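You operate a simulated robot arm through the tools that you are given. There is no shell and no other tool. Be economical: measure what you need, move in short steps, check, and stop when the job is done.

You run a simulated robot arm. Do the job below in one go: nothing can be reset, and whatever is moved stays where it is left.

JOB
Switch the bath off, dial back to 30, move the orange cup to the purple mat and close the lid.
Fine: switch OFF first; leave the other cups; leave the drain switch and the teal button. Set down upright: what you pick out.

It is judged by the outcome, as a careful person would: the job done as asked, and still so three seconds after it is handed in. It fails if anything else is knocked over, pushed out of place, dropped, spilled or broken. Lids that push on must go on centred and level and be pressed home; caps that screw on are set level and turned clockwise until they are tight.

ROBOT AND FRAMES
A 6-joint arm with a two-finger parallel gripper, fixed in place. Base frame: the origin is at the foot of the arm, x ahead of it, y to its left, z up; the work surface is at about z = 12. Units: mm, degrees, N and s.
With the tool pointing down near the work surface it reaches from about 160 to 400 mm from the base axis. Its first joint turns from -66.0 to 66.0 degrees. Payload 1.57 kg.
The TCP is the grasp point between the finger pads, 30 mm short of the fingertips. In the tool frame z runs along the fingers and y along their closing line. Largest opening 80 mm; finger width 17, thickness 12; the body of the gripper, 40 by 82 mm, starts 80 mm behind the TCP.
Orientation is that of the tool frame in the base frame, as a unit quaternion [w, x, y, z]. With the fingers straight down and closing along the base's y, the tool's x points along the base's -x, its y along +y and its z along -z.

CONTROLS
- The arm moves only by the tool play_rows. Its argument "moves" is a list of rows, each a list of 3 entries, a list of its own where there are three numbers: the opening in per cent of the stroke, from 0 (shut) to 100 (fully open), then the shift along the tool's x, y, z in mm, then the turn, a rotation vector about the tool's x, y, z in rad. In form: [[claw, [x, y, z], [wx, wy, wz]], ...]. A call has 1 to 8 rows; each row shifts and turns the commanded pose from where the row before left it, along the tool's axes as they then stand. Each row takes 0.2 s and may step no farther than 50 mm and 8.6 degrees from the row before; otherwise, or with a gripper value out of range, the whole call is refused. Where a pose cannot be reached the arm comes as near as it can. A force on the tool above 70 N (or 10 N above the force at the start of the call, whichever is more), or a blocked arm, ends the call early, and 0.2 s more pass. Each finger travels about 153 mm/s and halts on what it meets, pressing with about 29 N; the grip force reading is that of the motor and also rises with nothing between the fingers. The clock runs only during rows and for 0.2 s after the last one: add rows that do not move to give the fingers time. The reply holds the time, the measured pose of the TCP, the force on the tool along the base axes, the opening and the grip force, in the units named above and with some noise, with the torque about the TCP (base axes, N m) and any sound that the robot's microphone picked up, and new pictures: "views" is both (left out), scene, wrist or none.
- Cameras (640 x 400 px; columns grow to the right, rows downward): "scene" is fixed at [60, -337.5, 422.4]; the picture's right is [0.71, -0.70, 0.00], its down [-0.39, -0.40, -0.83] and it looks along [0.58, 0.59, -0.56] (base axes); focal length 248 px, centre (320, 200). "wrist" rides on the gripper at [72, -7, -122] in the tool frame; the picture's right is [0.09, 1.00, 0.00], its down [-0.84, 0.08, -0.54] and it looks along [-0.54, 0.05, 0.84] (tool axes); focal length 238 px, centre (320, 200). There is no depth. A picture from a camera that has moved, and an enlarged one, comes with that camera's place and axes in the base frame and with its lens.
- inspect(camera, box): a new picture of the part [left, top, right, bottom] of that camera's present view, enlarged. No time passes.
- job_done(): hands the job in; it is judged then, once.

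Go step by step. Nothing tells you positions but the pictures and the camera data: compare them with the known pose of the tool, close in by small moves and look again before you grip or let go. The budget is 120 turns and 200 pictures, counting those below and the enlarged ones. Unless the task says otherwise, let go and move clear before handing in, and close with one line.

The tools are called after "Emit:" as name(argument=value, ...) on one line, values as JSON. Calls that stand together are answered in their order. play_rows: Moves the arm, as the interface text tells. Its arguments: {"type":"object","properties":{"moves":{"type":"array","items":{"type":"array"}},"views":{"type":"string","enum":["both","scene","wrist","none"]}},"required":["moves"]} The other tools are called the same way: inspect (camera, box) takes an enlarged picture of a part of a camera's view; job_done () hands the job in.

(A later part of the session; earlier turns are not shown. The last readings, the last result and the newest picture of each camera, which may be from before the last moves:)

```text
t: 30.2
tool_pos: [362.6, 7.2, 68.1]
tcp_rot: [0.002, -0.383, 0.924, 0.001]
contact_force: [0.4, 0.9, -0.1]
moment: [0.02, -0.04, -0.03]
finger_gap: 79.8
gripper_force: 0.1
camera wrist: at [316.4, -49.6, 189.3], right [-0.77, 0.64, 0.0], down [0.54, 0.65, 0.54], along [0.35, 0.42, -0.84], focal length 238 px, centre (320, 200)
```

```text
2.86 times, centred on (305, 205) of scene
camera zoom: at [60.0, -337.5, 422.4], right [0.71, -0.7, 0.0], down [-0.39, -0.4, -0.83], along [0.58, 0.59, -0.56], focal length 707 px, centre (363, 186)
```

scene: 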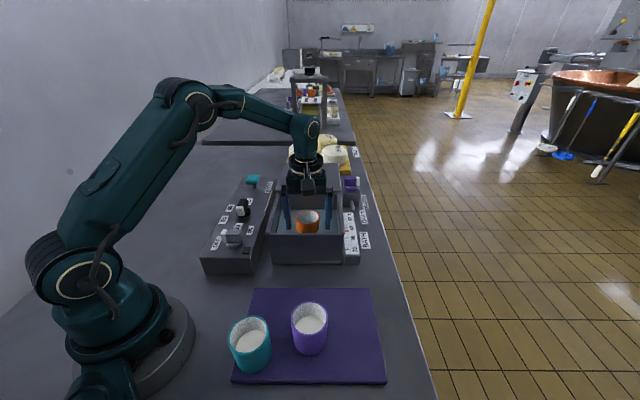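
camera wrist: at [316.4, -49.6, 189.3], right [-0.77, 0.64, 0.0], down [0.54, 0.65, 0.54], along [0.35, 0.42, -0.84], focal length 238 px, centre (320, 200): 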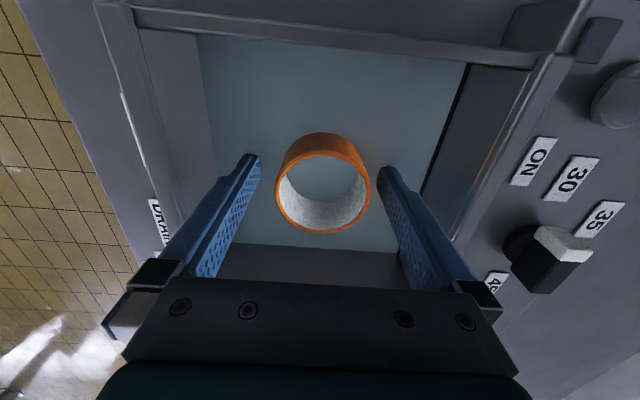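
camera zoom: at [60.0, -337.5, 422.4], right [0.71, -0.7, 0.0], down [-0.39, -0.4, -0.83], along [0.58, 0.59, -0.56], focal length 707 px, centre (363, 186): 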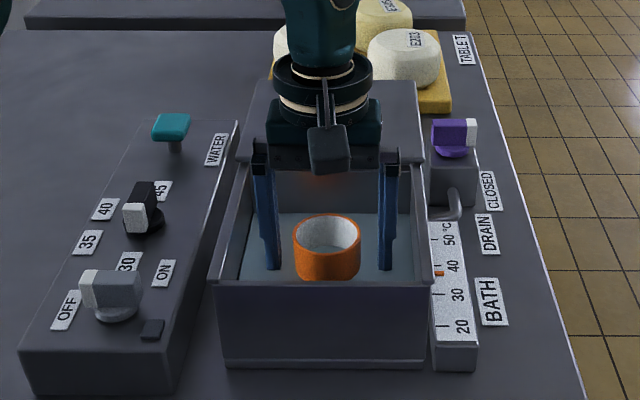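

Centred both ways. I close on the cup.

Emit:
play_rows(moves=[[85, [0, 0, 0], [0, 0, 0]], [72, [0, 0, 0], [0, 0, 0]], [64, [0, 0, 0], [0, 0, 0]], [60, [0, 0, 0], [0, 0, 0]], [60, [0, 0, 0], [0, 0, 0]]], views="wrist")

```text
t: 31.4
tool_pos: [361.7, 5.2, 67.0]
tcp_rot: [0.001, -0.383, 0.924, 0.001]
contact_force: [0.3, -0.1, 0.2]
moment: [0.01, -0.02, -0.01]
finger_gap: 55.3
gripper_force: 29.0
camera wrist: at [316.4, -49.6, 189.6], right [-0.77, 0.64, 0.0], down [0.54, 0.65, 0.54], along [0.35, 0.42, -0.84], focal length 238 px, centre (320, 200)
```

wrist: 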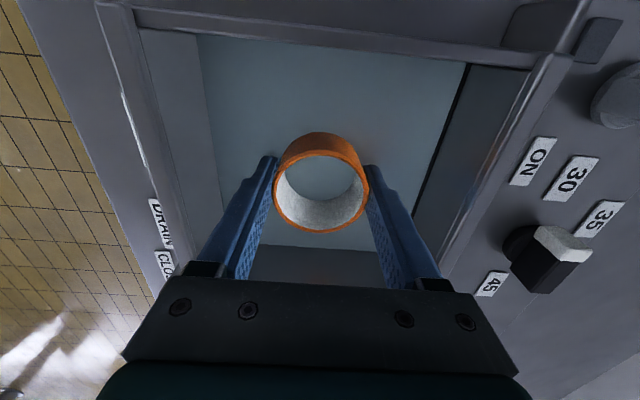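

Gripped at 55 mm with 29 N. I lift gently, straight up.

Emit:
play_rows(moves=[[55, [0, 0, -5], [0, 0, 0]], [55, [0, 0, -10], [0, 0, 0]], [55, [0, 0, -15], [0, 0, 0]], [55, [0, 0, -20], [0, 0, 0]], [55, [0, 0, -20], [0, 0, 0]], [55, [0, 0, -20], [0, 0, 0]], [55, [0, 0, -10], [0, 0, 0]], [55, [0, 0, 0], [0, 0, 0]]], views="both")

Emit:
inspect(camera="scene", box=[225, 115, 385, 275])

```text
t: 33.2
tool_pos: [362.1, 6.6, 167.7]
tcp_rot: [0.002, -0.382, 0.924, 0.0]
contact_force: [0.2, 0.8, -0.5]
moment: [0.01, 0.04, 0.0]
finger_gap: 54.8
gripper_force: 29.4
camera wrist: at [317.1, -48.8, 289.3], right [-0.77, 0.64, 0.0], down [0.54, 0.65, 0.54], along [0.35, 0.42, -0.84], focal length 238 px, centre (320, 200)
```

scene: 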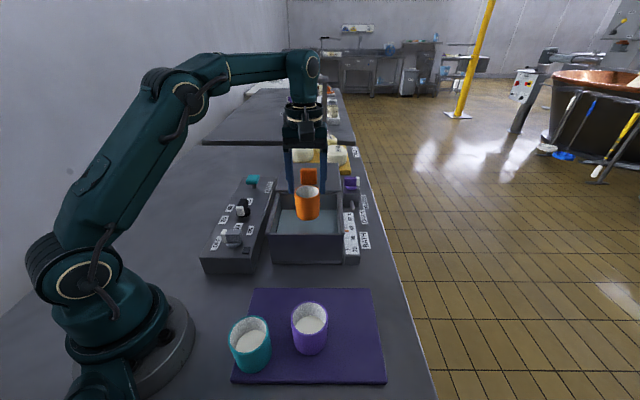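
wrist: 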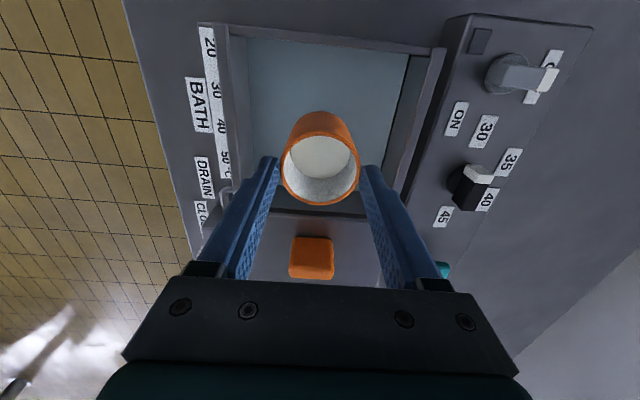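

```text
2.50 times, centred on (305, 195) of scene
camera zoom: at [60.0, -337.5, 422.4], right [0.71, -0.7, 0.0], down [-0.39, -0.4, -0.83], along [0.58, 0.59, -0.56], focal length 619 px, centre (358, 212)
```

zoom: 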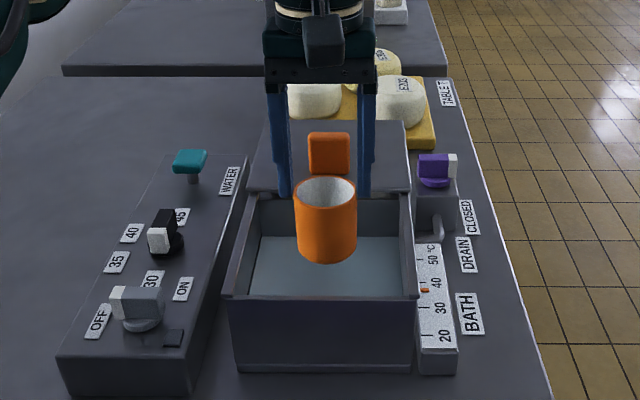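

The cup has slipped down in the fingers and hangs at the very tips. I set it gently back on the bath floor to grip it deeper.

Emit:
play_rows(moves=[[50, [0, 0, 4], [0, 0, 0]], [50, [0, 0, 8], [0, 0, 0]], [50, [0, 0, 10], [0, 0, 0]], [50, [0, 0, 10], [0, 0, 0]], [50, [0, 0, 10], [0, 0, 0]], [50, [0, 0, 8], [0, 0, 0]], [50, [0, 0, 4], [0, 0, 0]], [50, [0, 0, 0], [0, 0, 0]]], views="both")

Emit:
inspect(camera="scene", box=[245, 115, 365, 275])

Emit:
inspect(camera="wrist", box=[200, 60, 440, 280])

```text
t: 35.0
tool_pos: [363.0, 6.8, 112.4]
tcp_rot: [0.002, -0.382, 0.924, 0.0]
contact_force: [-0.7, 0.2, -1.0]
moment: [-0.03, 0.0, 0.0]
finger_gap: 54.8
gripper_force: 28.7
camera wrist: at [316.8, -49.3, 234.4], right [-0.77, 0.64, 0.0], down [0.54, 0.65, 0.54], along [0.35, 0.42, -0.84], focal length 238 px, centre (320, 200)
```

scene: 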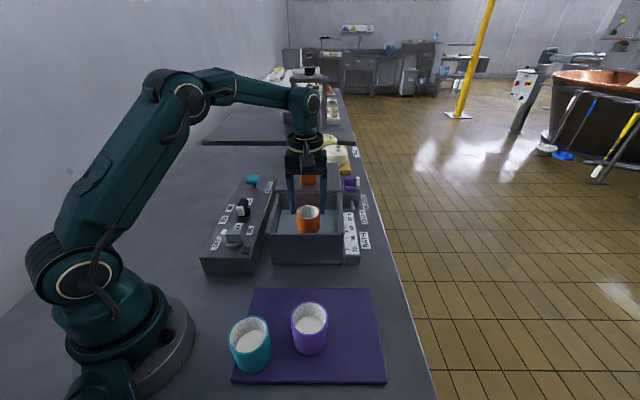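
wrist: 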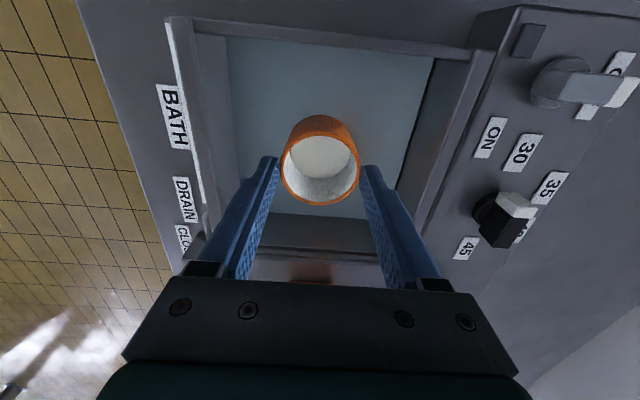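

```text
2.50 times, centred on (305, 195) of scene
camera zoom: at [60.0, -337.5, 422.4], right [0.71, -0.7, 0.0], down [-0.39, -0.4, -0.83], along [0.58, 0.59, -0.56], focal length 619 px, centre (358, 212)
```

zoom: 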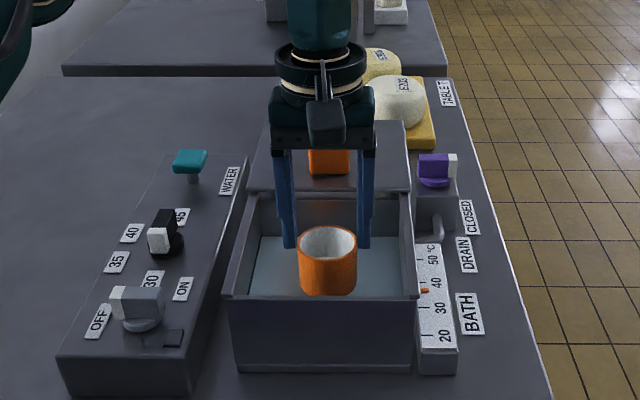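

```text
1.82 times, centred on (320, 170) of wrist
camera zoom: at [316.8, -49.3, 234.4], right [-0.77, 0.64, 0.0], down [0.54, 0.65, 0.54], along [0.35, 0.42, -0.84], focal length 433 px, centre (320, 254)
```

zoom: 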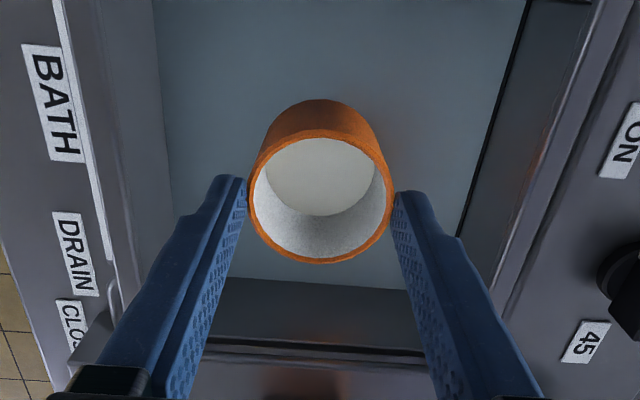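

The cup is steady at the tips. I lower the last stretch slowly.

Emit:
play_rows(moves=[[50, [0, 0, 4], [0, 0, 0]], [50, [0, 0, 4], [0, 0, 0]], [50, [0, 0, 3], [0, 0, 0]], [50, [0, 0, 2], [0, 0, 0]], [50, [0, 0, 2], [0, 0, 0]], [50, [0, 0, 0], [0, 0, 0]]], views="wrist")

Emit:
inspect(camera="wrist", box=[200, 60, 440, 280])

```text
t: 36.4
tool_pos: [361.4, 6.2, 100.0]
tcp_rot: [0.003, -0.382, 0.924, 0.0]
contact_force: [-3.6, 2.5, 15.8]
moment: [0.11, 0.4, -0.04]
finger_gap: 55.1
gripper_force: 29.0
camera wrist: at [316.9, -49.2, 220.6], right [-0.77, 0.64, 0.0], down [0.53, 0.65, 0.55], along [0.35, 0.42, -0.84], focal length 238 px, centre (320, 200)
```

wrist: 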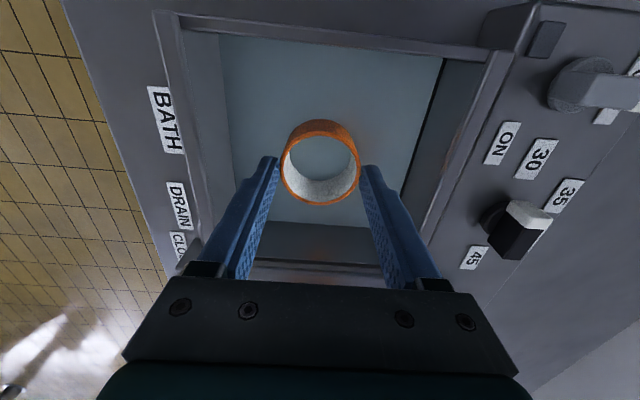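

```text
1.82 times, centred on (320, 170) of wrist
camera zoom: at [316.9, -49.2, 220.6], right [-0.77, 0.64, 0.0], down [0.53, 0.65, 0.55], along [0.35, 0.42, -0.84], focal length 433 px, centre (320, 254)
```

zoom: 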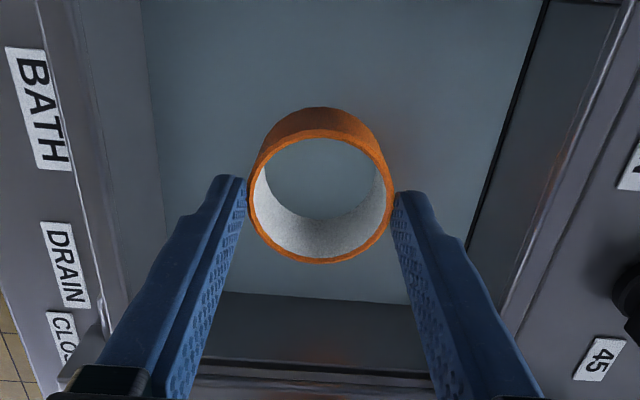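

It's back on the floor (contact 16 N). I open, go 46 mm down for a deep grip, and close again.

Emit:
play_rows(moves=[[72, [0, 0, -1], [0, 0, 0]], [90, [0, 0, 0], [0, 0, 0]], [100, [0, 0, 0], [0, 0, 0]], [100, [0, 0, 18], [0, 0, 0]], [100, [0, 0, 18], [0, 0, 0]], [100, [0, 0, 10], [0, 0, 0]], [100, [0, 0, 0], [0, 0, 0]]], views="wrist")

Emit:
inspect(camera="scene", box=[245, 115, 365, 275])

```text
t: 38.0
tool_pos: [362.4, 6.0, 51.7]
tcp_rot: [0.002, -0.383, 0.924, 0.0]
contact_force: [-0.8, -0.7, -0.3]
moment: [-0.03, -0.02, 0.01]
finger_gap: 79.9
gripper_force: 0.0
camera wrist: at [316.7, -48.5, 174.1], right [-0.77, 0.64, 0.0], down [0.54, 0.65, 0.54], along [0.35, 0.42, -0.84], focal length 238 px, centre (320, 200)
```

wrist: 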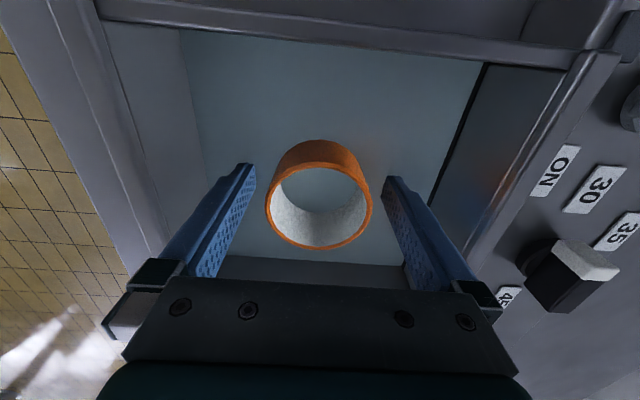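

```text
2.50 times, centred on (305, 195) of scene
camera zoom: at [60.0, -337.5, 422.4], right [0.71, -0.7, 0.0], down [-0.39, -0.4, -0.83], along [0.58, 0.59, -0.56], focal length 619 px, centre (358, 212)
```

zoom: 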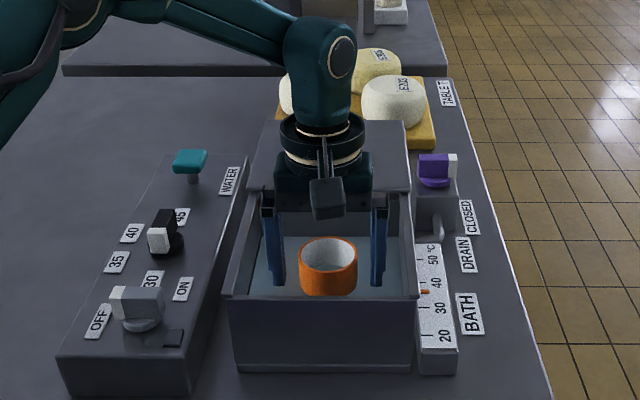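

Now I close and lift slowly, checking for slip.

Emit:
play_rows(moves=[[80, [0, 0, 0], [0, 0, 0]], [65, [0, 0, 0], [0, 0, 0]], [45, [0, 0, 0], [0, 0, 0]], [30, [0, 0, 0], [0, 0, 0]], [30, [0, 0, 0], [0, 0, 0]], [30, [0, 0, -2], [0, 0, 0]], [30, [0, 0, -3], [0, 0, 0]], [30, [0, 0, -3], [0, 0, 0]]], views="wrist")

Emit:
inspect(camera="scene", box=[245, 115, 365, 275])

```text
t: 39.8
tool_pos: [363.3, 6.5, 61.3]
tcp_rot: [0.002, -0.382, 0.924, 0.001]
contact_force: [-0.1, -0.3, -0.9]
moment: [0.0, -0.02, -0.01]
finger_gap: 54.9
gripper_force: 28.2
camera wrist: at [316.9, -49.3, 182.9], right [-0.77, 0.64, 0.0], down [0.54, 0.65, 0.54], along [0.35, 0.42, -0.84], focal length 238 px, centre (320, 200)
```

wrist: 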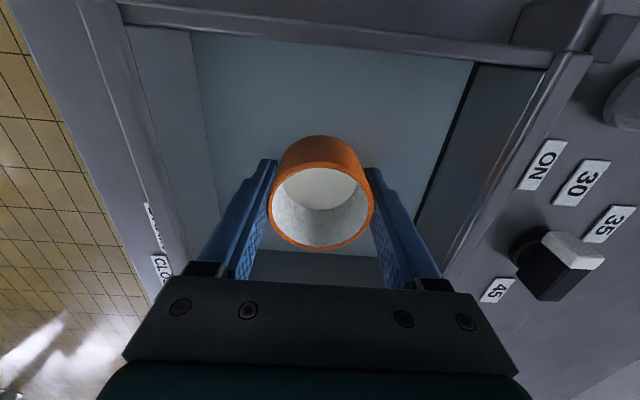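

```text
2.50 times, centred on (305, 195) of scene
camera zoom: at [60.0, -337.5, 422.4], right [0.71, -0.7, 0.0], down [-0.39, -0.4, -0.83], along [0.58, 0.59, -0.56], focal length 619 px, centre (358, 212)
```

zoom: 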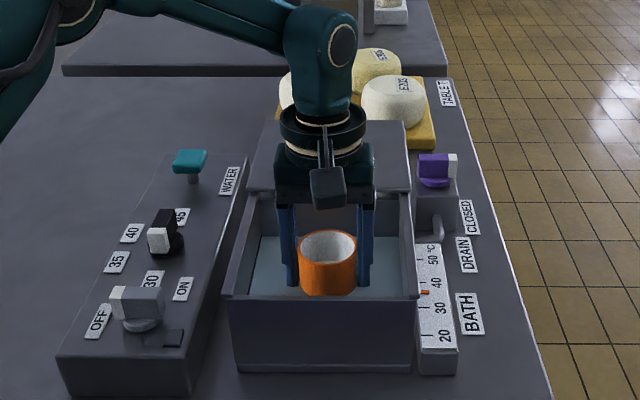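

The cup rises with the fingers. I continue slowly.

Emit:
play_rows(moves=[[30, [0, 0, -5], [0, 0, 0]], [30, [0, 0, -7], [0, 0, 0]], [30, [0, 0, -8], [0, 0, 0]], [30, [0, 0, -8], [0, 0, 0]], [30, [0, 0, -8], [0, 0, 0]], [30, [0, 0, -7], [0, 0, 0]], [30, [0, 0, -5], [0, 0, 0]]], views="wrist")

```text
t: 41.4
tool_pos: [362.0, 4.2, 107.8]
tcp_rot: [0.002, -0.383, 0.924, 0.0]
contact_force: [-0.9, 0.9, -0.4]
moment: [0.02, -0.02, 0.02]
finger_gap: 54.8
gripper_force: 29.1
camera wrist: at [316.6, -50.7, 229.9], right [-0.77, 0.64, 0.0], down [0.54, 0.65, 0.54], along [0.35, 0.42, -0.84], focal length 238 px, centre (320, 200)
```

wrist: 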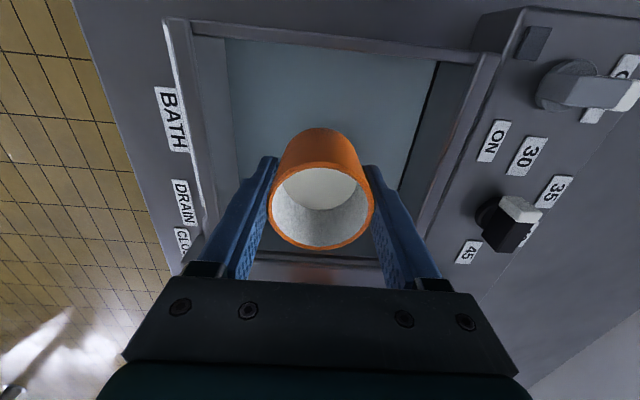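

No slip this time. Lifting higher.

Emit:
play_rows(moves=[[30, [0, 0, -6], [0, 0, 0]], [30, [0, 0, -10], [0, 0, 0]], [30, [0, 0, -11], [0, 0, 0]], [30, [0, 0, -11], [0, 0, 0]], [30, [0, 0, -11], [0, 0, 0]], [30, [0, 0, -10], [0, 0, 0]], [30, [0, 0, -6], [0, 0, 0]], [30, [0, 0, 0], [0, 0, 0]]], views="both")

Emit:
inspect(camera="scene", box=[225, 275, 395, 390])

```text
t: 43.2
tool_pos: [360.6, 7.2, 174.2]
tcp_rot: [0.001, -0.383, 0.924, 0.001]
contact_force: [-0.1, -0.5, -1.3]
moment: [-0.01, -0.01, 0.02]
finger_gap: 54.5
gripper_force: 29.0
camera wrist: at [316.1, -49.2, 295.4], right [-0.77, 0.64, 0.0], down [0.54, 0.65, 0.54], along [0.35, 0.42, -0.84], focal length 238 px, centre (320, 200)
```

scene: 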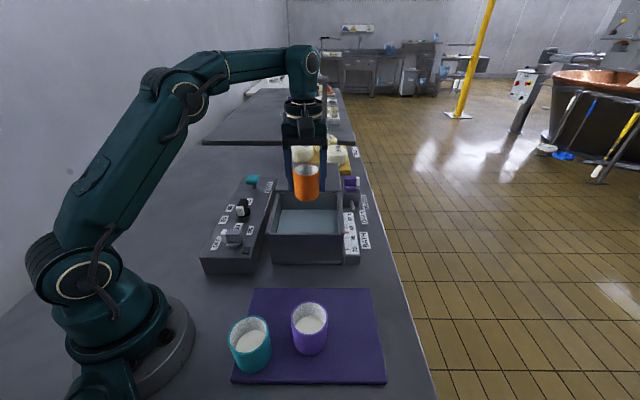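
wrist: 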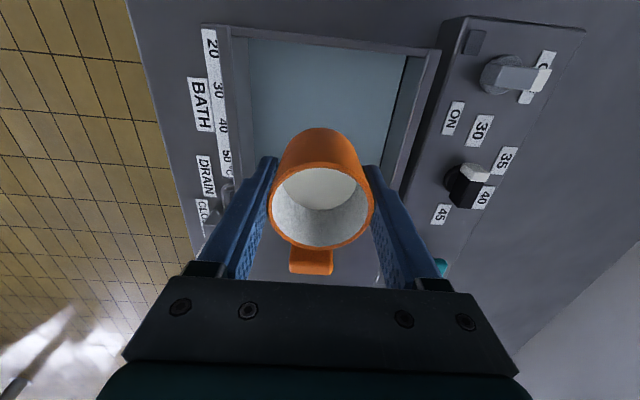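

```text
3.48 times, centred on (310, 332) of scene
camera zoom: at [60.0, -337.5, 422.4], right [0.71, -0.7, 0.0], down [-0.39, -0.4, -0.83], along [0.58, 0.59, -0.56], focal length 861 px, centre (355, -261)
```

zoom: 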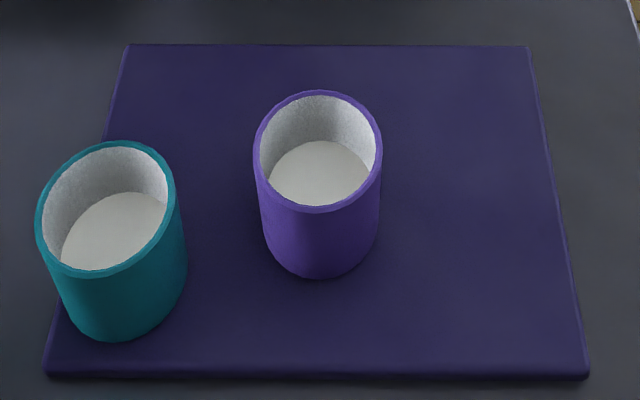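

Firmly held. I'll put it on the free right-hand part of the mat at about (265,-202), 77 mm from the purple cup; first I turn the gripper back to 0°, so the fingers stay clear of that cup.

Emit:
play_rows(moves=[[30, [0, 0, 0], [0, 0, 0.06]], [30, [0, 0, 0], [0, 0, 0.11]], [30, [0, 0, 0], [0, 0, 0.12]], [30, [0, 0, 0], [0, 0, 0.12]], [30, [0, 0, 0], [0, 0, 0.12]], [30, [0, 0, 0], [0, 0, 0.12]], [30, [0, 0, 0], [0, 0, 0.085]], [30, [0, 0, 0], [0, 0, 0.05]]], views="none")

Emit:
play_rows(moves=[[30, [6, -13, 0], [0, 0, 0]], [30, [12, -27, 0], [0, 0, 0]], [30, [14, -31, 0], [0, 0, 0]], [30, [15, -32, 0], [0, 0, 0]], [30, [15, -32, 0], [0, 0, 0]], [30, [14, -31, 0], [0, 0, 0]], [30, [12, -27, 0], [0, 0, 0]], [30, [7, -13, 0], [0, 0, 0]]], views="both")

Emit:
inspect(camera="scene", box=[225, 205, 425, 390])

```text
t: 45.0
tool_pos: [361.5, 4.6, 174.3]
tcp_rot: [0.001, 0.001, 1.0, 0.0]
contact_force: [0.4, 0.4, -1.0]
moment: [0.0, -0.01, -0.04]
finger_gap: 54.8
gripper_force: 29.1
```

```text
t: 46.8
tool_pos: [264.9, -200.6, 172.3]
tcp_rot: [0.0, -0.001, 1.0, 0.001]
contact_force: [-0.1, 0.4, -1.7]
moment: [0.0, 0.01, -0.01]
finger_gap: 55.1
gripper_force: 29.0
camera wrist: at [194.1, -206.8, 294.1], right [-0.09, 1.0, 0.0], down [0.84, 0.08, 0.54], along [0.54, 0.05, -0.84], focal length 238 px, centre (320, 200)
```

scene: 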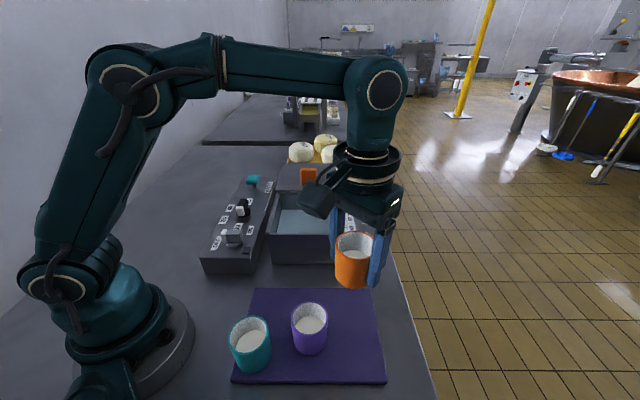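
wrist: 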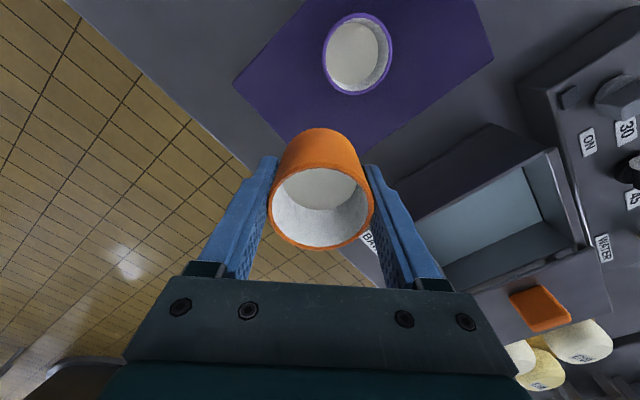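

```text
2.16 times, centred on (325, 298) of scene
camera zoom: at [60.0, -337.5, 422.4], right [0.71, -0.7, 0.0], down [-0.39, -0.4, -0.83], along [0.58, 0.59, -0.56], focal length 535 px, centre (309, -11)
```

zoom: 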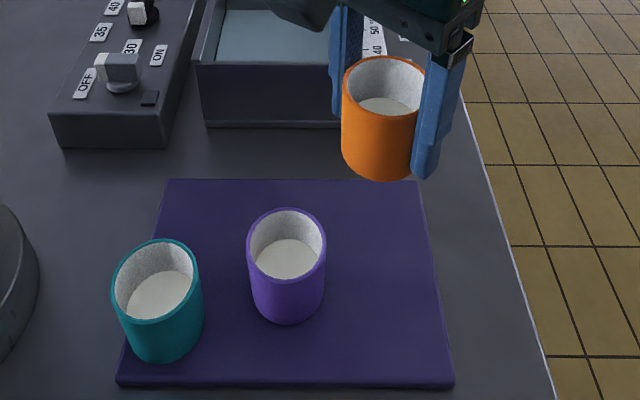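

The mat positions agree in both cameras and the spot below is free. I go down most of the way.

Emit:
play_rows(moves=[[30, [0, 0, 8], [0, 0, 0]], [30, [0, 0, 15], [0, 0, 0]], [30, [0, 0, 18], [0, 0, 0]], [30, [0, 0, 18], [0, 0, 0]], [30, [0, 0, 18], [0, 0, 0]], [30, [0, 0, 15], [0, 0, 0]], [30, [0, 0, 10], [0, 0, 0]], [30, [0, 0, 0], [0, 0, 0]]], views="both")

Emit:
inspect(camera="scene", box=[225, 205, 425, 390])

```text
t: 48.6
tool_pos: [267.9, -199.1, 70.4]
tcp_rot: [0.0, 0.0, 1.0, 0.001]
contact_force: [0.6, -1.1, -0.8]
moment: [-0.03, 0.03, 0.02]
finger_gap: 54.8
gripper_force: 28.9
camera wrist: at [196.8, -205.7, 191.5], right [-0.09, 1.0, 0.0], down [0.84, 0.08, 0.54], along [0.54, 0.05, -0.84], focal length 238 px, centre (320, 200)
```

scene: 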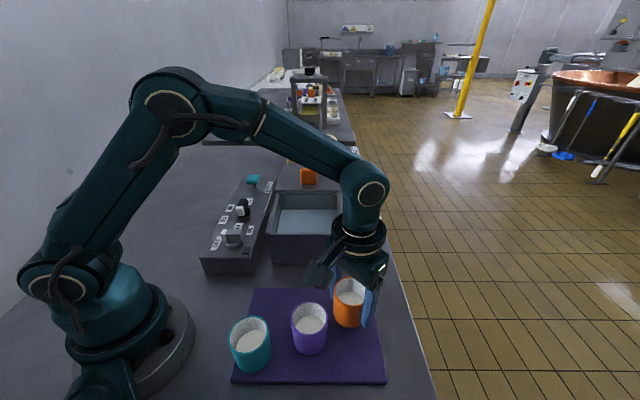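
wrist: 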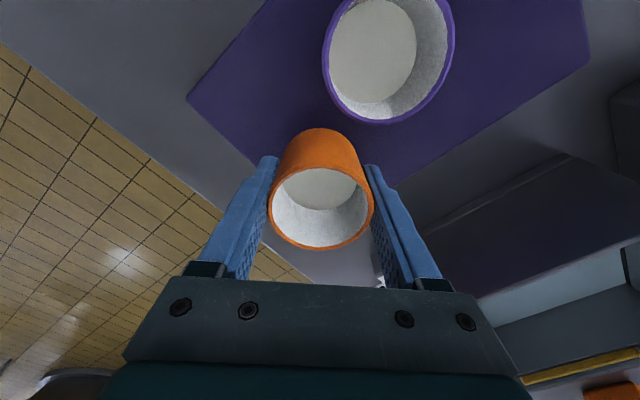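

```text
2.16 times, centred on (325, 298) of scene
camera zoom: at [60.0, -337.5, 422.4], right [0.71, -0.7, 0.0], down [-0.39, -0.4, -0.83], along [0.58, 0.59, -0.56], focal length 535 px, centre (309, -11)
```

zoom: 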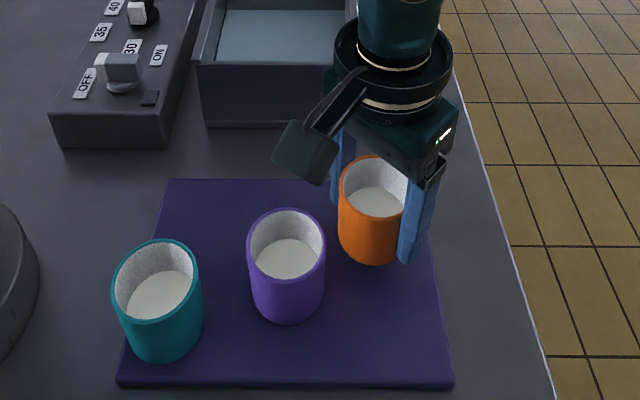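

Everything is clear; I lower the last stretch in small steps, watching the force.

Emit:
play_rows(moves=[[30, [0, 0, 4], [0, 0, 0]], [30, [0, 0, 4], [0, 0, 0]], [30, [0, 0, 3], [0, 0, 0]], [30, [0, 0, 3], [0, 0, 0]], [30, [0, 0, 0], [0, 0, 0]]], views="none")

```text
t: 49.8
tool_pos: [266.8, -199.8, 58.0]
tcp_rot: [0.001, 0.0, 1.0, 0.001]
contact_force: [-0.5, 0.5, -0.2]
moment: [0.02, 0.01, 0.07]
finger_gap: 55.1
gripper_force: 29.4
```

Emit:
play_rows(moves=[[30, [0, 0, 2], [0, 0, 0]], [30, [0, 0, 1.5], [0, 0, 0]], [30, [0, 0, 1.5], [0, 0, 0]], [30, [0, 0, 0], [0, 0, 0]]], views="wrist")

Emit:
inspect(camera="scene", box=[285, 255, 405, 375])

```text
t: 50.8
tool_pos: [267.5, -200.7, 53.1]
tcp_rot: [0.003, -0.001, 1.0, 0.001]
contact_force: [-1.8, 2.3, 11.0]
moment: [0.08, 0.04, -0.02]
finger_gap: 54.7
gripper_force: 29.2
camera wrist: at [196.5, -207.2, 174.2], right [-0.09, 1.0, 0.0], down [0.84, 0.08, 0.54], along [0.54, 0.05, -0.84], focal length 238 px, centre (320, 200)
```

wrist: 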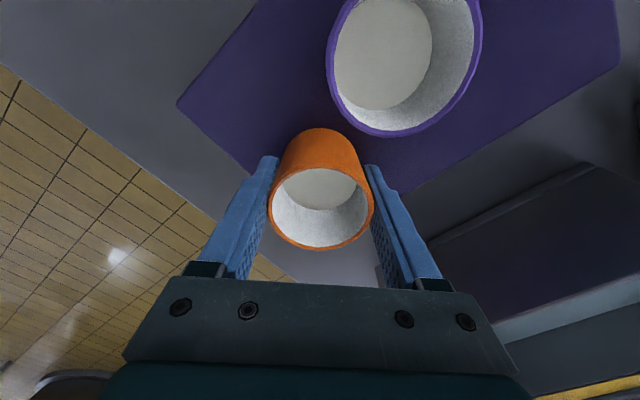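

```text
3.33 times, centred on (345, 315) of scene
camera zoom: at [59.9, -337.5, 422.4], right [0.71, -0.7, 0.0], down [-0.39, -0.4, -0.83], along [0.58, 0.59, -0.56], focal length 825 px, centre (237, -183)
```

zoom: 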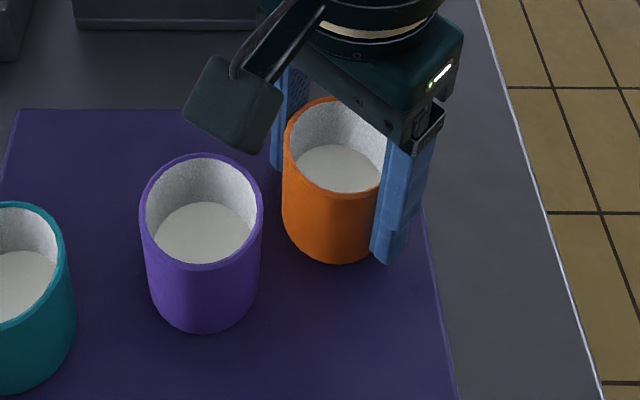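

The cup rests on the mat (11 N contact). I open evenly and rise straight up.

Emit:
play_rows(moves=[[66, [0, 0, -0.4], [0, 0, 0]], [74, [0, 0, 0], [0, 0, 0]], [85, [0, 0, 0], [0, 0, 0]], [95, [0, 0, 0], [0, 0, 0]], [95, [0, 0, -15], [0, 0, 0]], [95, [0, 0, -30], [0, 0, 0]], [95, [0, 0, -45], [0, 0, 0]], [95, [0, 0, -45], [0, 0, 0]]], views="both")

Emit:
inspect(camera="scene", box=[225, 255, 405, 390])

```text
t: 52.6
tool_pos: [267.4, -201.1, 190.3]
tcp_rot: [0.002, -0.001, 1.0, 0.001]
contact_force: [0.5, -0.1, 0.6]
moment: [-0.01, 0.0, 0.02]
finger_gap: 75.8
gripper_force: 0.0
camera wrist: at [196.5, -207.4, 312.1], right [-0.09, 1.0, 0.0], down [0.84, 0.08, 0.54], along [0.54, 0.05, -0.84], focal length 238 px, centre (320, 200)
```

scene: 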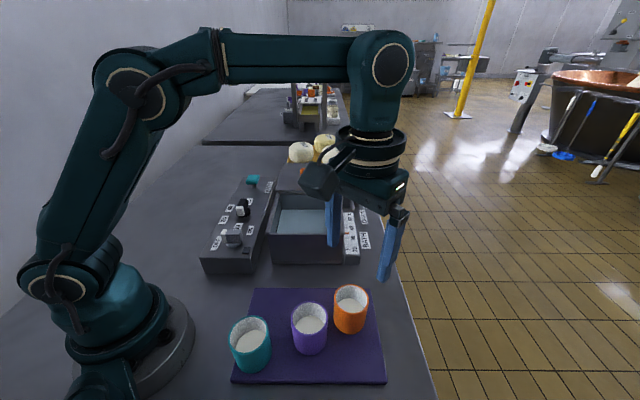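
wrist: 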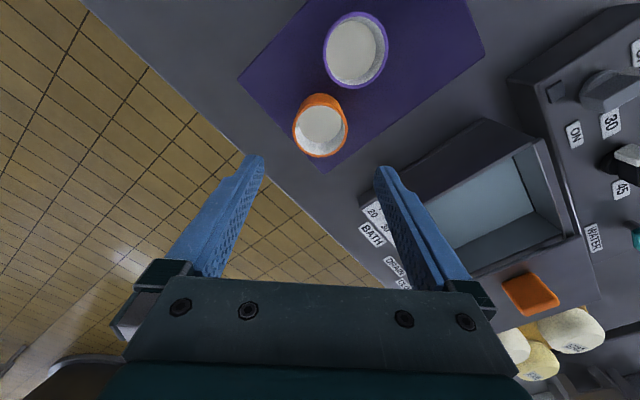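

```text
2.96 times, centred on (315, 322) of scene
camera zoom: at [59.9, -337.5, 422.4], right [0.71, -0.7, 0.0], down [-0.39, -0.4, -0.83], along [0.58, 0.59, -0.56], focal length 733 px, centre (335, -163)
```

zoom: 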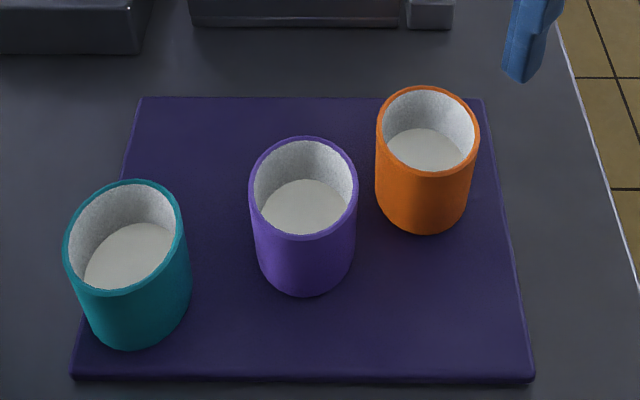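

The cup stands upright on the mat with clearance. Next is the lid: its knob is about 440 mm out, so I'll tilt the fingers outward along the bath's length. First I move above the bath, turn to 45° and tilt.

Emit:
play_rows(moves=[[95, [-20, 41, 0], [0, 0, 0]], [95, [-20, 41, 0], [0, 0, 0]], [95, [-20, 41, 0], [0, 0, 0]], [95, [-19, 41, 0], [0, 0, 0]], [95, [-19, 41, 0], [0, 0, 0]], [95, [0, 0, 0], [0, 0, -0.1309]], [95, [0, 0, 0], [0, 0, -0.1309]], [95, [0, 0, 0], [0, 0, -0.1309]]], views="none")

Emit:
play_rows(moves=[[95, [0, 0, 0], [0, 0, -0.1309]], [95, [0, 0, 0], [0, 0, -0.1309]], [95, [0, 0, 0], [0, 0, -0.1309]], [95, [0, 0, 0], [0, -0.122, 0]], [95, [0, 0, 0], [0, -0.122, 0]], [95, [0, 0, 0], [0, -0.122, 0]], [95, [0, 0, 0], [0, -0.122, 0]], [95, [0, 0, 0], [0, -0.122, 0]]], views="both")

```text
t: 54.4
tool_pos: [365.4, 4.2, 189.8]
tcp_rot: [0.002, -0.196, 0.981, 0.001]
contact_force: [-0.7, -0.1, -0.7]
moment: [0.02, 0.01, -0.01]
finger_gap: 75.9
gripper_force: 0.1
```

```text
t: 56.2
tool_pos: [365.6, 3.9, 189.3]
tcp_rot: [0.279, -0.365, 0.881, 0.115]
contact_force: [0.9, 0.5, 0.1]
moment: [-0.02, 0.02, -0.02]
finger_gap: 75.9
gripper_force: 0.1
camera wrist: at [279.1, -91.6, 246.1], right [-0.76, 0.65, -0.05], down [0.21, 0.32, 0.93], along [0.62, 0.69, -0.38], focal length 238 px, centre (320, 200)
```

scene: 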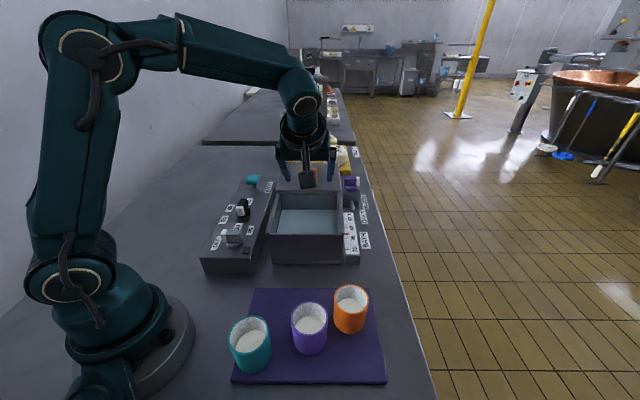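
wrist: 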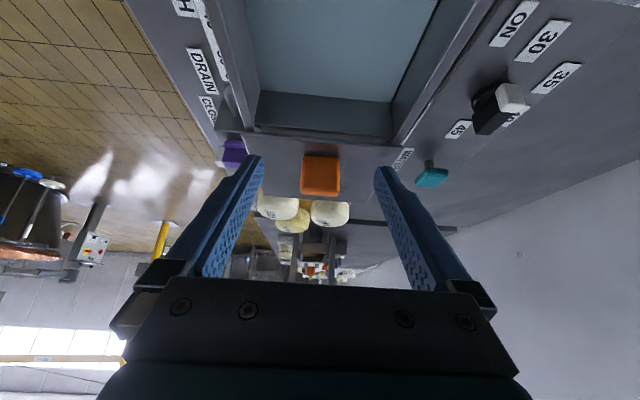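

The tilt works and I see the knob between the fingers. I zoom in to place it.

Emit:
inspect(camera="wrist", box=[220, 80, 420, 230])

Emit:
inspect(camera="scene", box=[255, 135, 375, 215])

```text
2.67 times, centred on (320, 155) of wrist
camera zoom: at [279.1, -91.6, 246.1], right [-0.76, 0.65, -0.05], down [0.21, 0.32, 0.93], along [0.62, 0.69, -0.38], focal length 636 px, centre (320, 320)
```

zoom: 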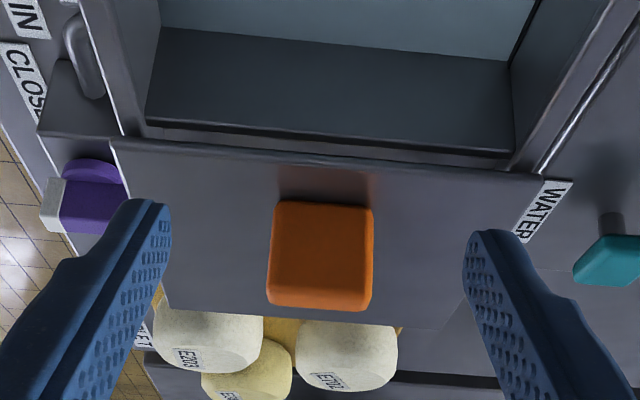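

```text
5.00 times, centred on (315, 175) of scene
camera zoom: at [60.0, -337.5, 422.4], right [0.71, -0.7, 0.0], down [-0.39, -0.4, -0.83], along [0.58, 0.59, -0.56], focal length 1237 px, centre (345, 325)
```

zoom: 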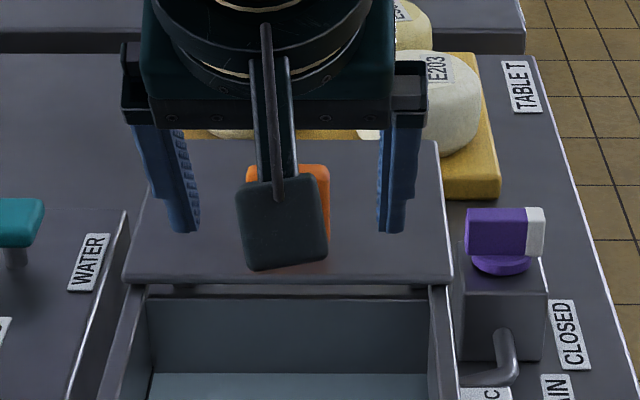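

The knob is about 44 mm wide and 40 mm tall, front face at about (442,88), z 91–132. I approach it to about 45 mm short and look again.

Emit:
play_rows(moves=[[95, [-19, 2, 22], [0, 0, 0]], [95, [-20, 2, 23], [0, 0, 0]], [95, [-19, 2, 22], [0, 0, 0]], [95, [0, 0, 0], [0, 0, 0]]], views="both")

Emit:
inspect(camera="wrist", box=[220, 80, 420, 230])

Emit:
inspect(camera="scene", box=[255, 135, 375, 215])

```text
t: 57.2
tool_pos: [420.1, 68.1, 168.7]
tcp_rot: [0.279, -0.365, 0.881, 0.115]
contact_force: [-0.1, 0.9, 0.2]
moment: [-0.02, -0.01, 0.01]
finger_gap: 76.3
gripper_force: 0.1
camera wrist: at [335.3, -27.4, 226.8], right [-0.76, 0.65, -0.05], down [0.21, 0.32, 0.92], along [0.62, 0.69, -0.38], focal length 238 px, centre (320, 200)
```

scene: 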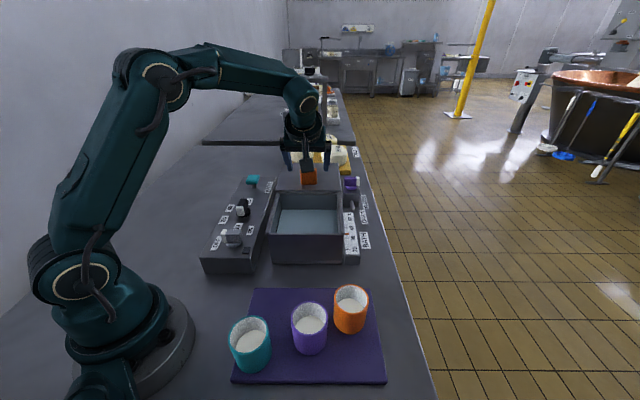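
wrist: 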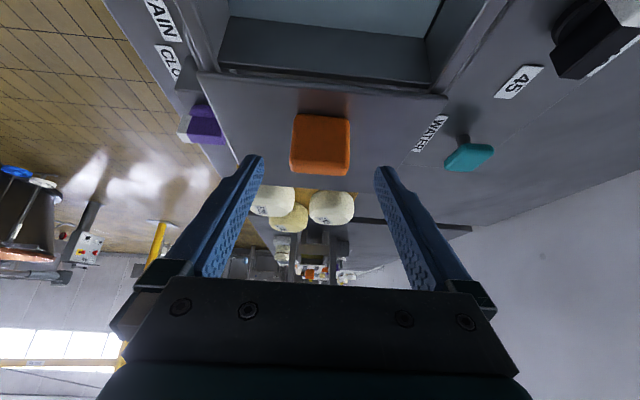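

```text
2.67 times, centred on (320, 155) of wrist
camera zoom: at [335.3, -27.4, 226.8], right [-0.76, 0.65, -0.05], down [0.21, 0.32, 0.92], along [0.62, 0.69, -0.38], focal length 636 px, centre (320, 320)
```

zoom: 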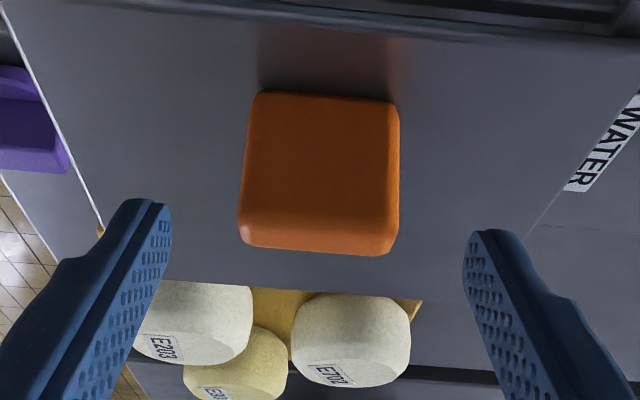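

```text
5.00 times, centred on (315, 175) of scene
camera zoom: at [60.0, -337.5, 422.4], right [0.71, -0.7, 0.0], down [-0.39, -0.4, -0.83], along [0.58, 0.59, -0.56], focal length 1237 px, centre (345, 325)
```

zoom: 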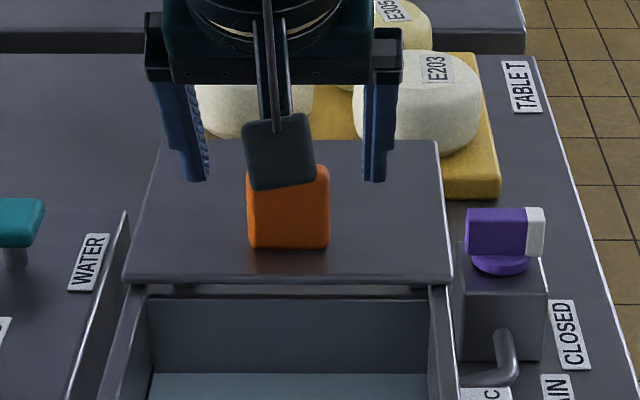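

Aligned sideways. I advance the last 39 mm along the fingers so that they straddle the knob.

Emit:
play_rows(moves=[[95, [0, 0, 20], [0, 0, 0]], [95, [0.5, 0, 18], [0, 0, 0]], [95, [0, 0, 0], [0, 0, 0]]], views="both")

Emit:
inspect(camera="scene", box=[255, 135, 375, 215])

Emit:
inspect(camera="wrist", box=[220, 80, 420, 230])

```text
t: 58.0
tool_pos: [436.0, 84.1, 137.4]
tcp_rot: [0.279, -0.365, 0.88, 0.116]
contact_force: [0.3, 0.1, -0.4]
moment: [-0.01, -0.02, -0.03]
finger_gap: 75.9
gripper_force: 0.0
camera wrist: at [350.8, -11.9, 194.8], right [-0.76, 0.65, -0.05], down [0.21, 0.32, 0.92], along [0.62, 0.69, -0.38], focal length 238 px, centre (320, 200)
```

scene: 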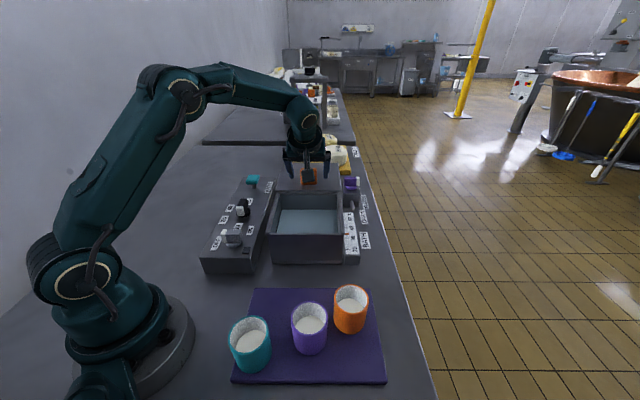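
wrist: 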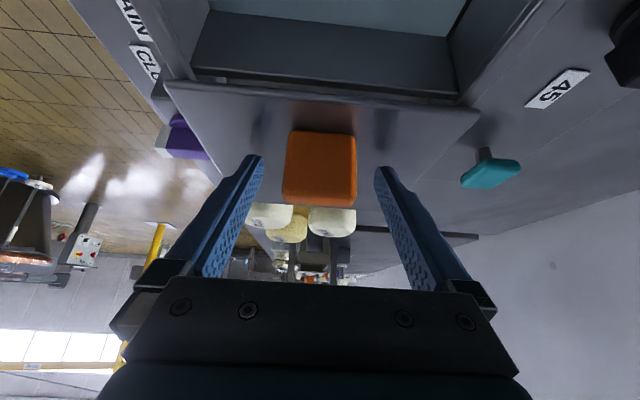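

```text
5.00 times, centred on (315, 175) of scene
camera zoom: at [60.0, -337.5, 422.4], right [0.71, -0.7, 0.0], down [-0.39, -0.4, -0.83], along [0.58, 0.59, -0.56], focal length 1237 px, centre (345, 325)
```

zoom: 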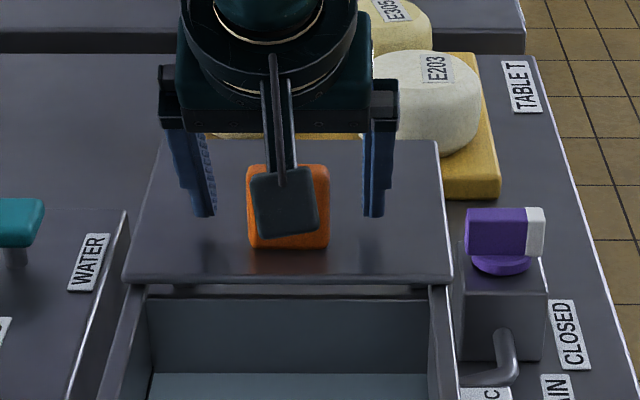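

```text
2.67 times, centred on (320, 155) of wrist
camera zoom: at [350.8, -11.9, 194.8], right [-0.76, 0.65, -0.05], down [0.21, 0.32, 0.92], along [0.62, 0.69, -0.38], focal length 636 px, centre (320, 320)
```

zoom: 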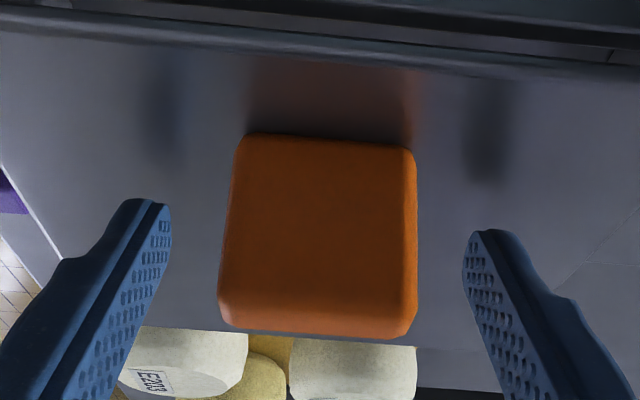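

The fingertips are beside the knob. I go slightly deeper and close.

Emit:
play_rows(moves=[[95, [-3, 0, 6], [0, 0, 0]], [75, [0, 0, 0], [0, 0, 0]], [62, [0, 0, 0], [0, 0, 0]], [50, [0, 0, 0], [0, 0, 0]], [30, [0, 0, 0], [0, 0, 0]], [30, [0, 0, 0], [0, 0, 0]]], views="both")

Emit:
inspect(camera="wrist", box=[220, 80, 420, 230])

```text
t: 59.4
tool_pos: [441.1, 87.9, 132.4]
tcp_rot: [0.28, -0.364, 0.881, 0.114]
contact_force: [10.1, -9.7, -4.2]
moment: [0.38, -0.21, 0.19]
finger_gap: 41.7
gripper_force: 44.9
camera wrist: at [355.6, -7.8, 191.2], right [-0.76, 0.65, -0.06], down [0.21, 0.32, 0.92], along [0.62, 0.69, -0.38], focal length 238 px, centre (320, 200)
```

scene: 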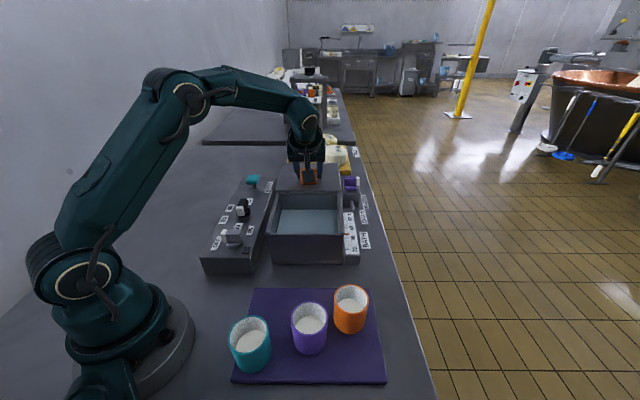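
wrist: 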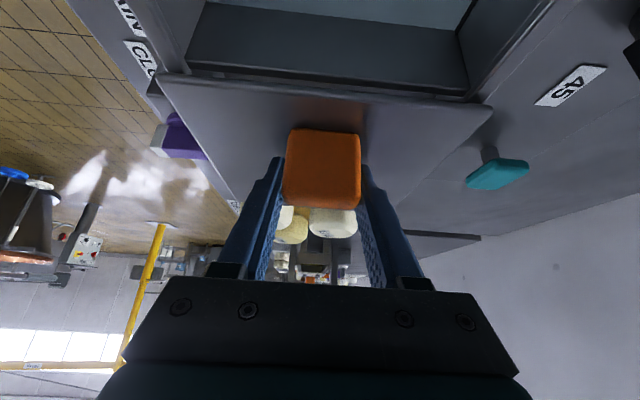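

```text
2.67 times, centred on (320, 155) of wrist
camera zoom: at [355.6, -7.8, 191.2], right [-0.76, 0.65, -0.06], down [0.21, 0.32, 0.92], along [0.62, 0.69, -0.38], focal length 636 px, centre (320, 320)
```

zoom: 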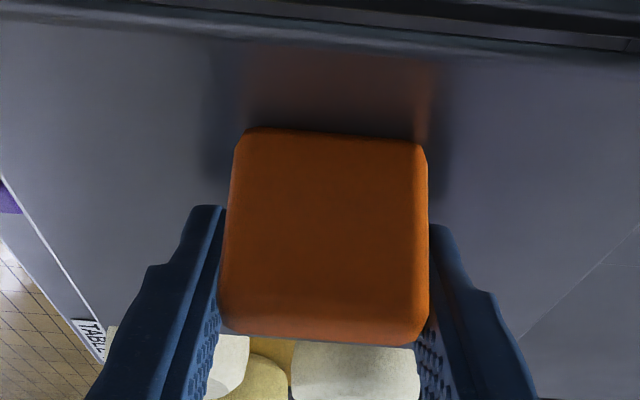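

Gripped (41.7 mm). I relieve the side load by 1 mm and pull a short test distance along the bath towards the near side.

Emit:
play_rows(moves=[[30, [0, -1, 0], [0, 0, 0]], [30, [2.5, 0, -1.7], [0, 0, 0]], [30, [4.1, 0, -2.9], [0, 0, 0]], [30, [4.1, 0, -2.9], [0, 0, 0]], [30, [0, 0, 0], [0, 0, 0]]], views="both")

Emit:
inspect(camera="scene", box=[255, 135, 375, 215])

```text
t: 60.6
tool_pos: [432.8, 80.0, 131.9]
tcp_rot: [0.28, -0.365, 0.88, 0.116]
contact_force: [2.8, -2.1, 18.4]
moment: [-0.69, 0.81, 0.0]
finger_gap: 42.1
gripper_force: 45.2
camera wrist: at [347.2, -16.6, 190.8], right [-0.76, 0.65, -0.06], down [0.21, 0.32, 0.93], along [0.62, 0.69, -0.37], focal length 238 px, centre (320, 200)
```

scene: 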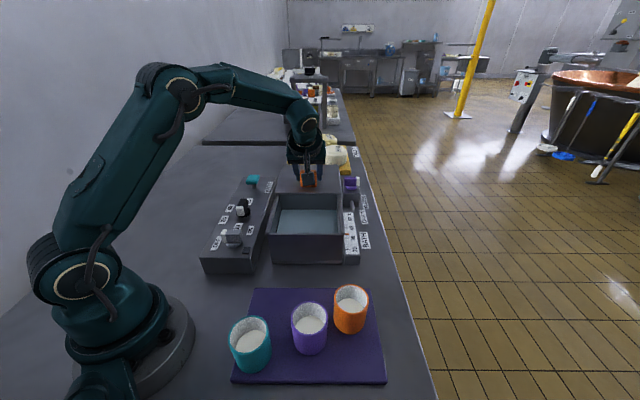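
wrist: 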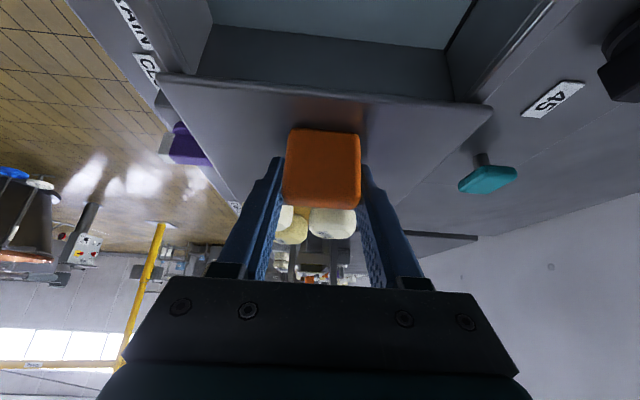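

```text
5.00 times, centred on (315, 175) of scene
camera zoom: at [59.9, -337.5, 422.4], right [0.71, -0.7, 0.0], down [-0.39, -0.4, -0.83], along [0.58, 0.59, -0.56], focal length 1237 px, centre (345, 325)
```

zoom: 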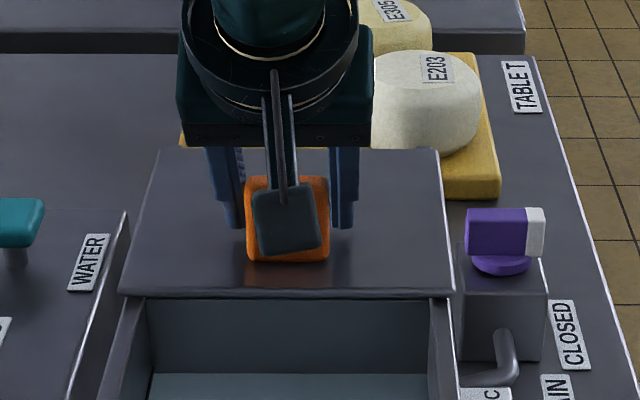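

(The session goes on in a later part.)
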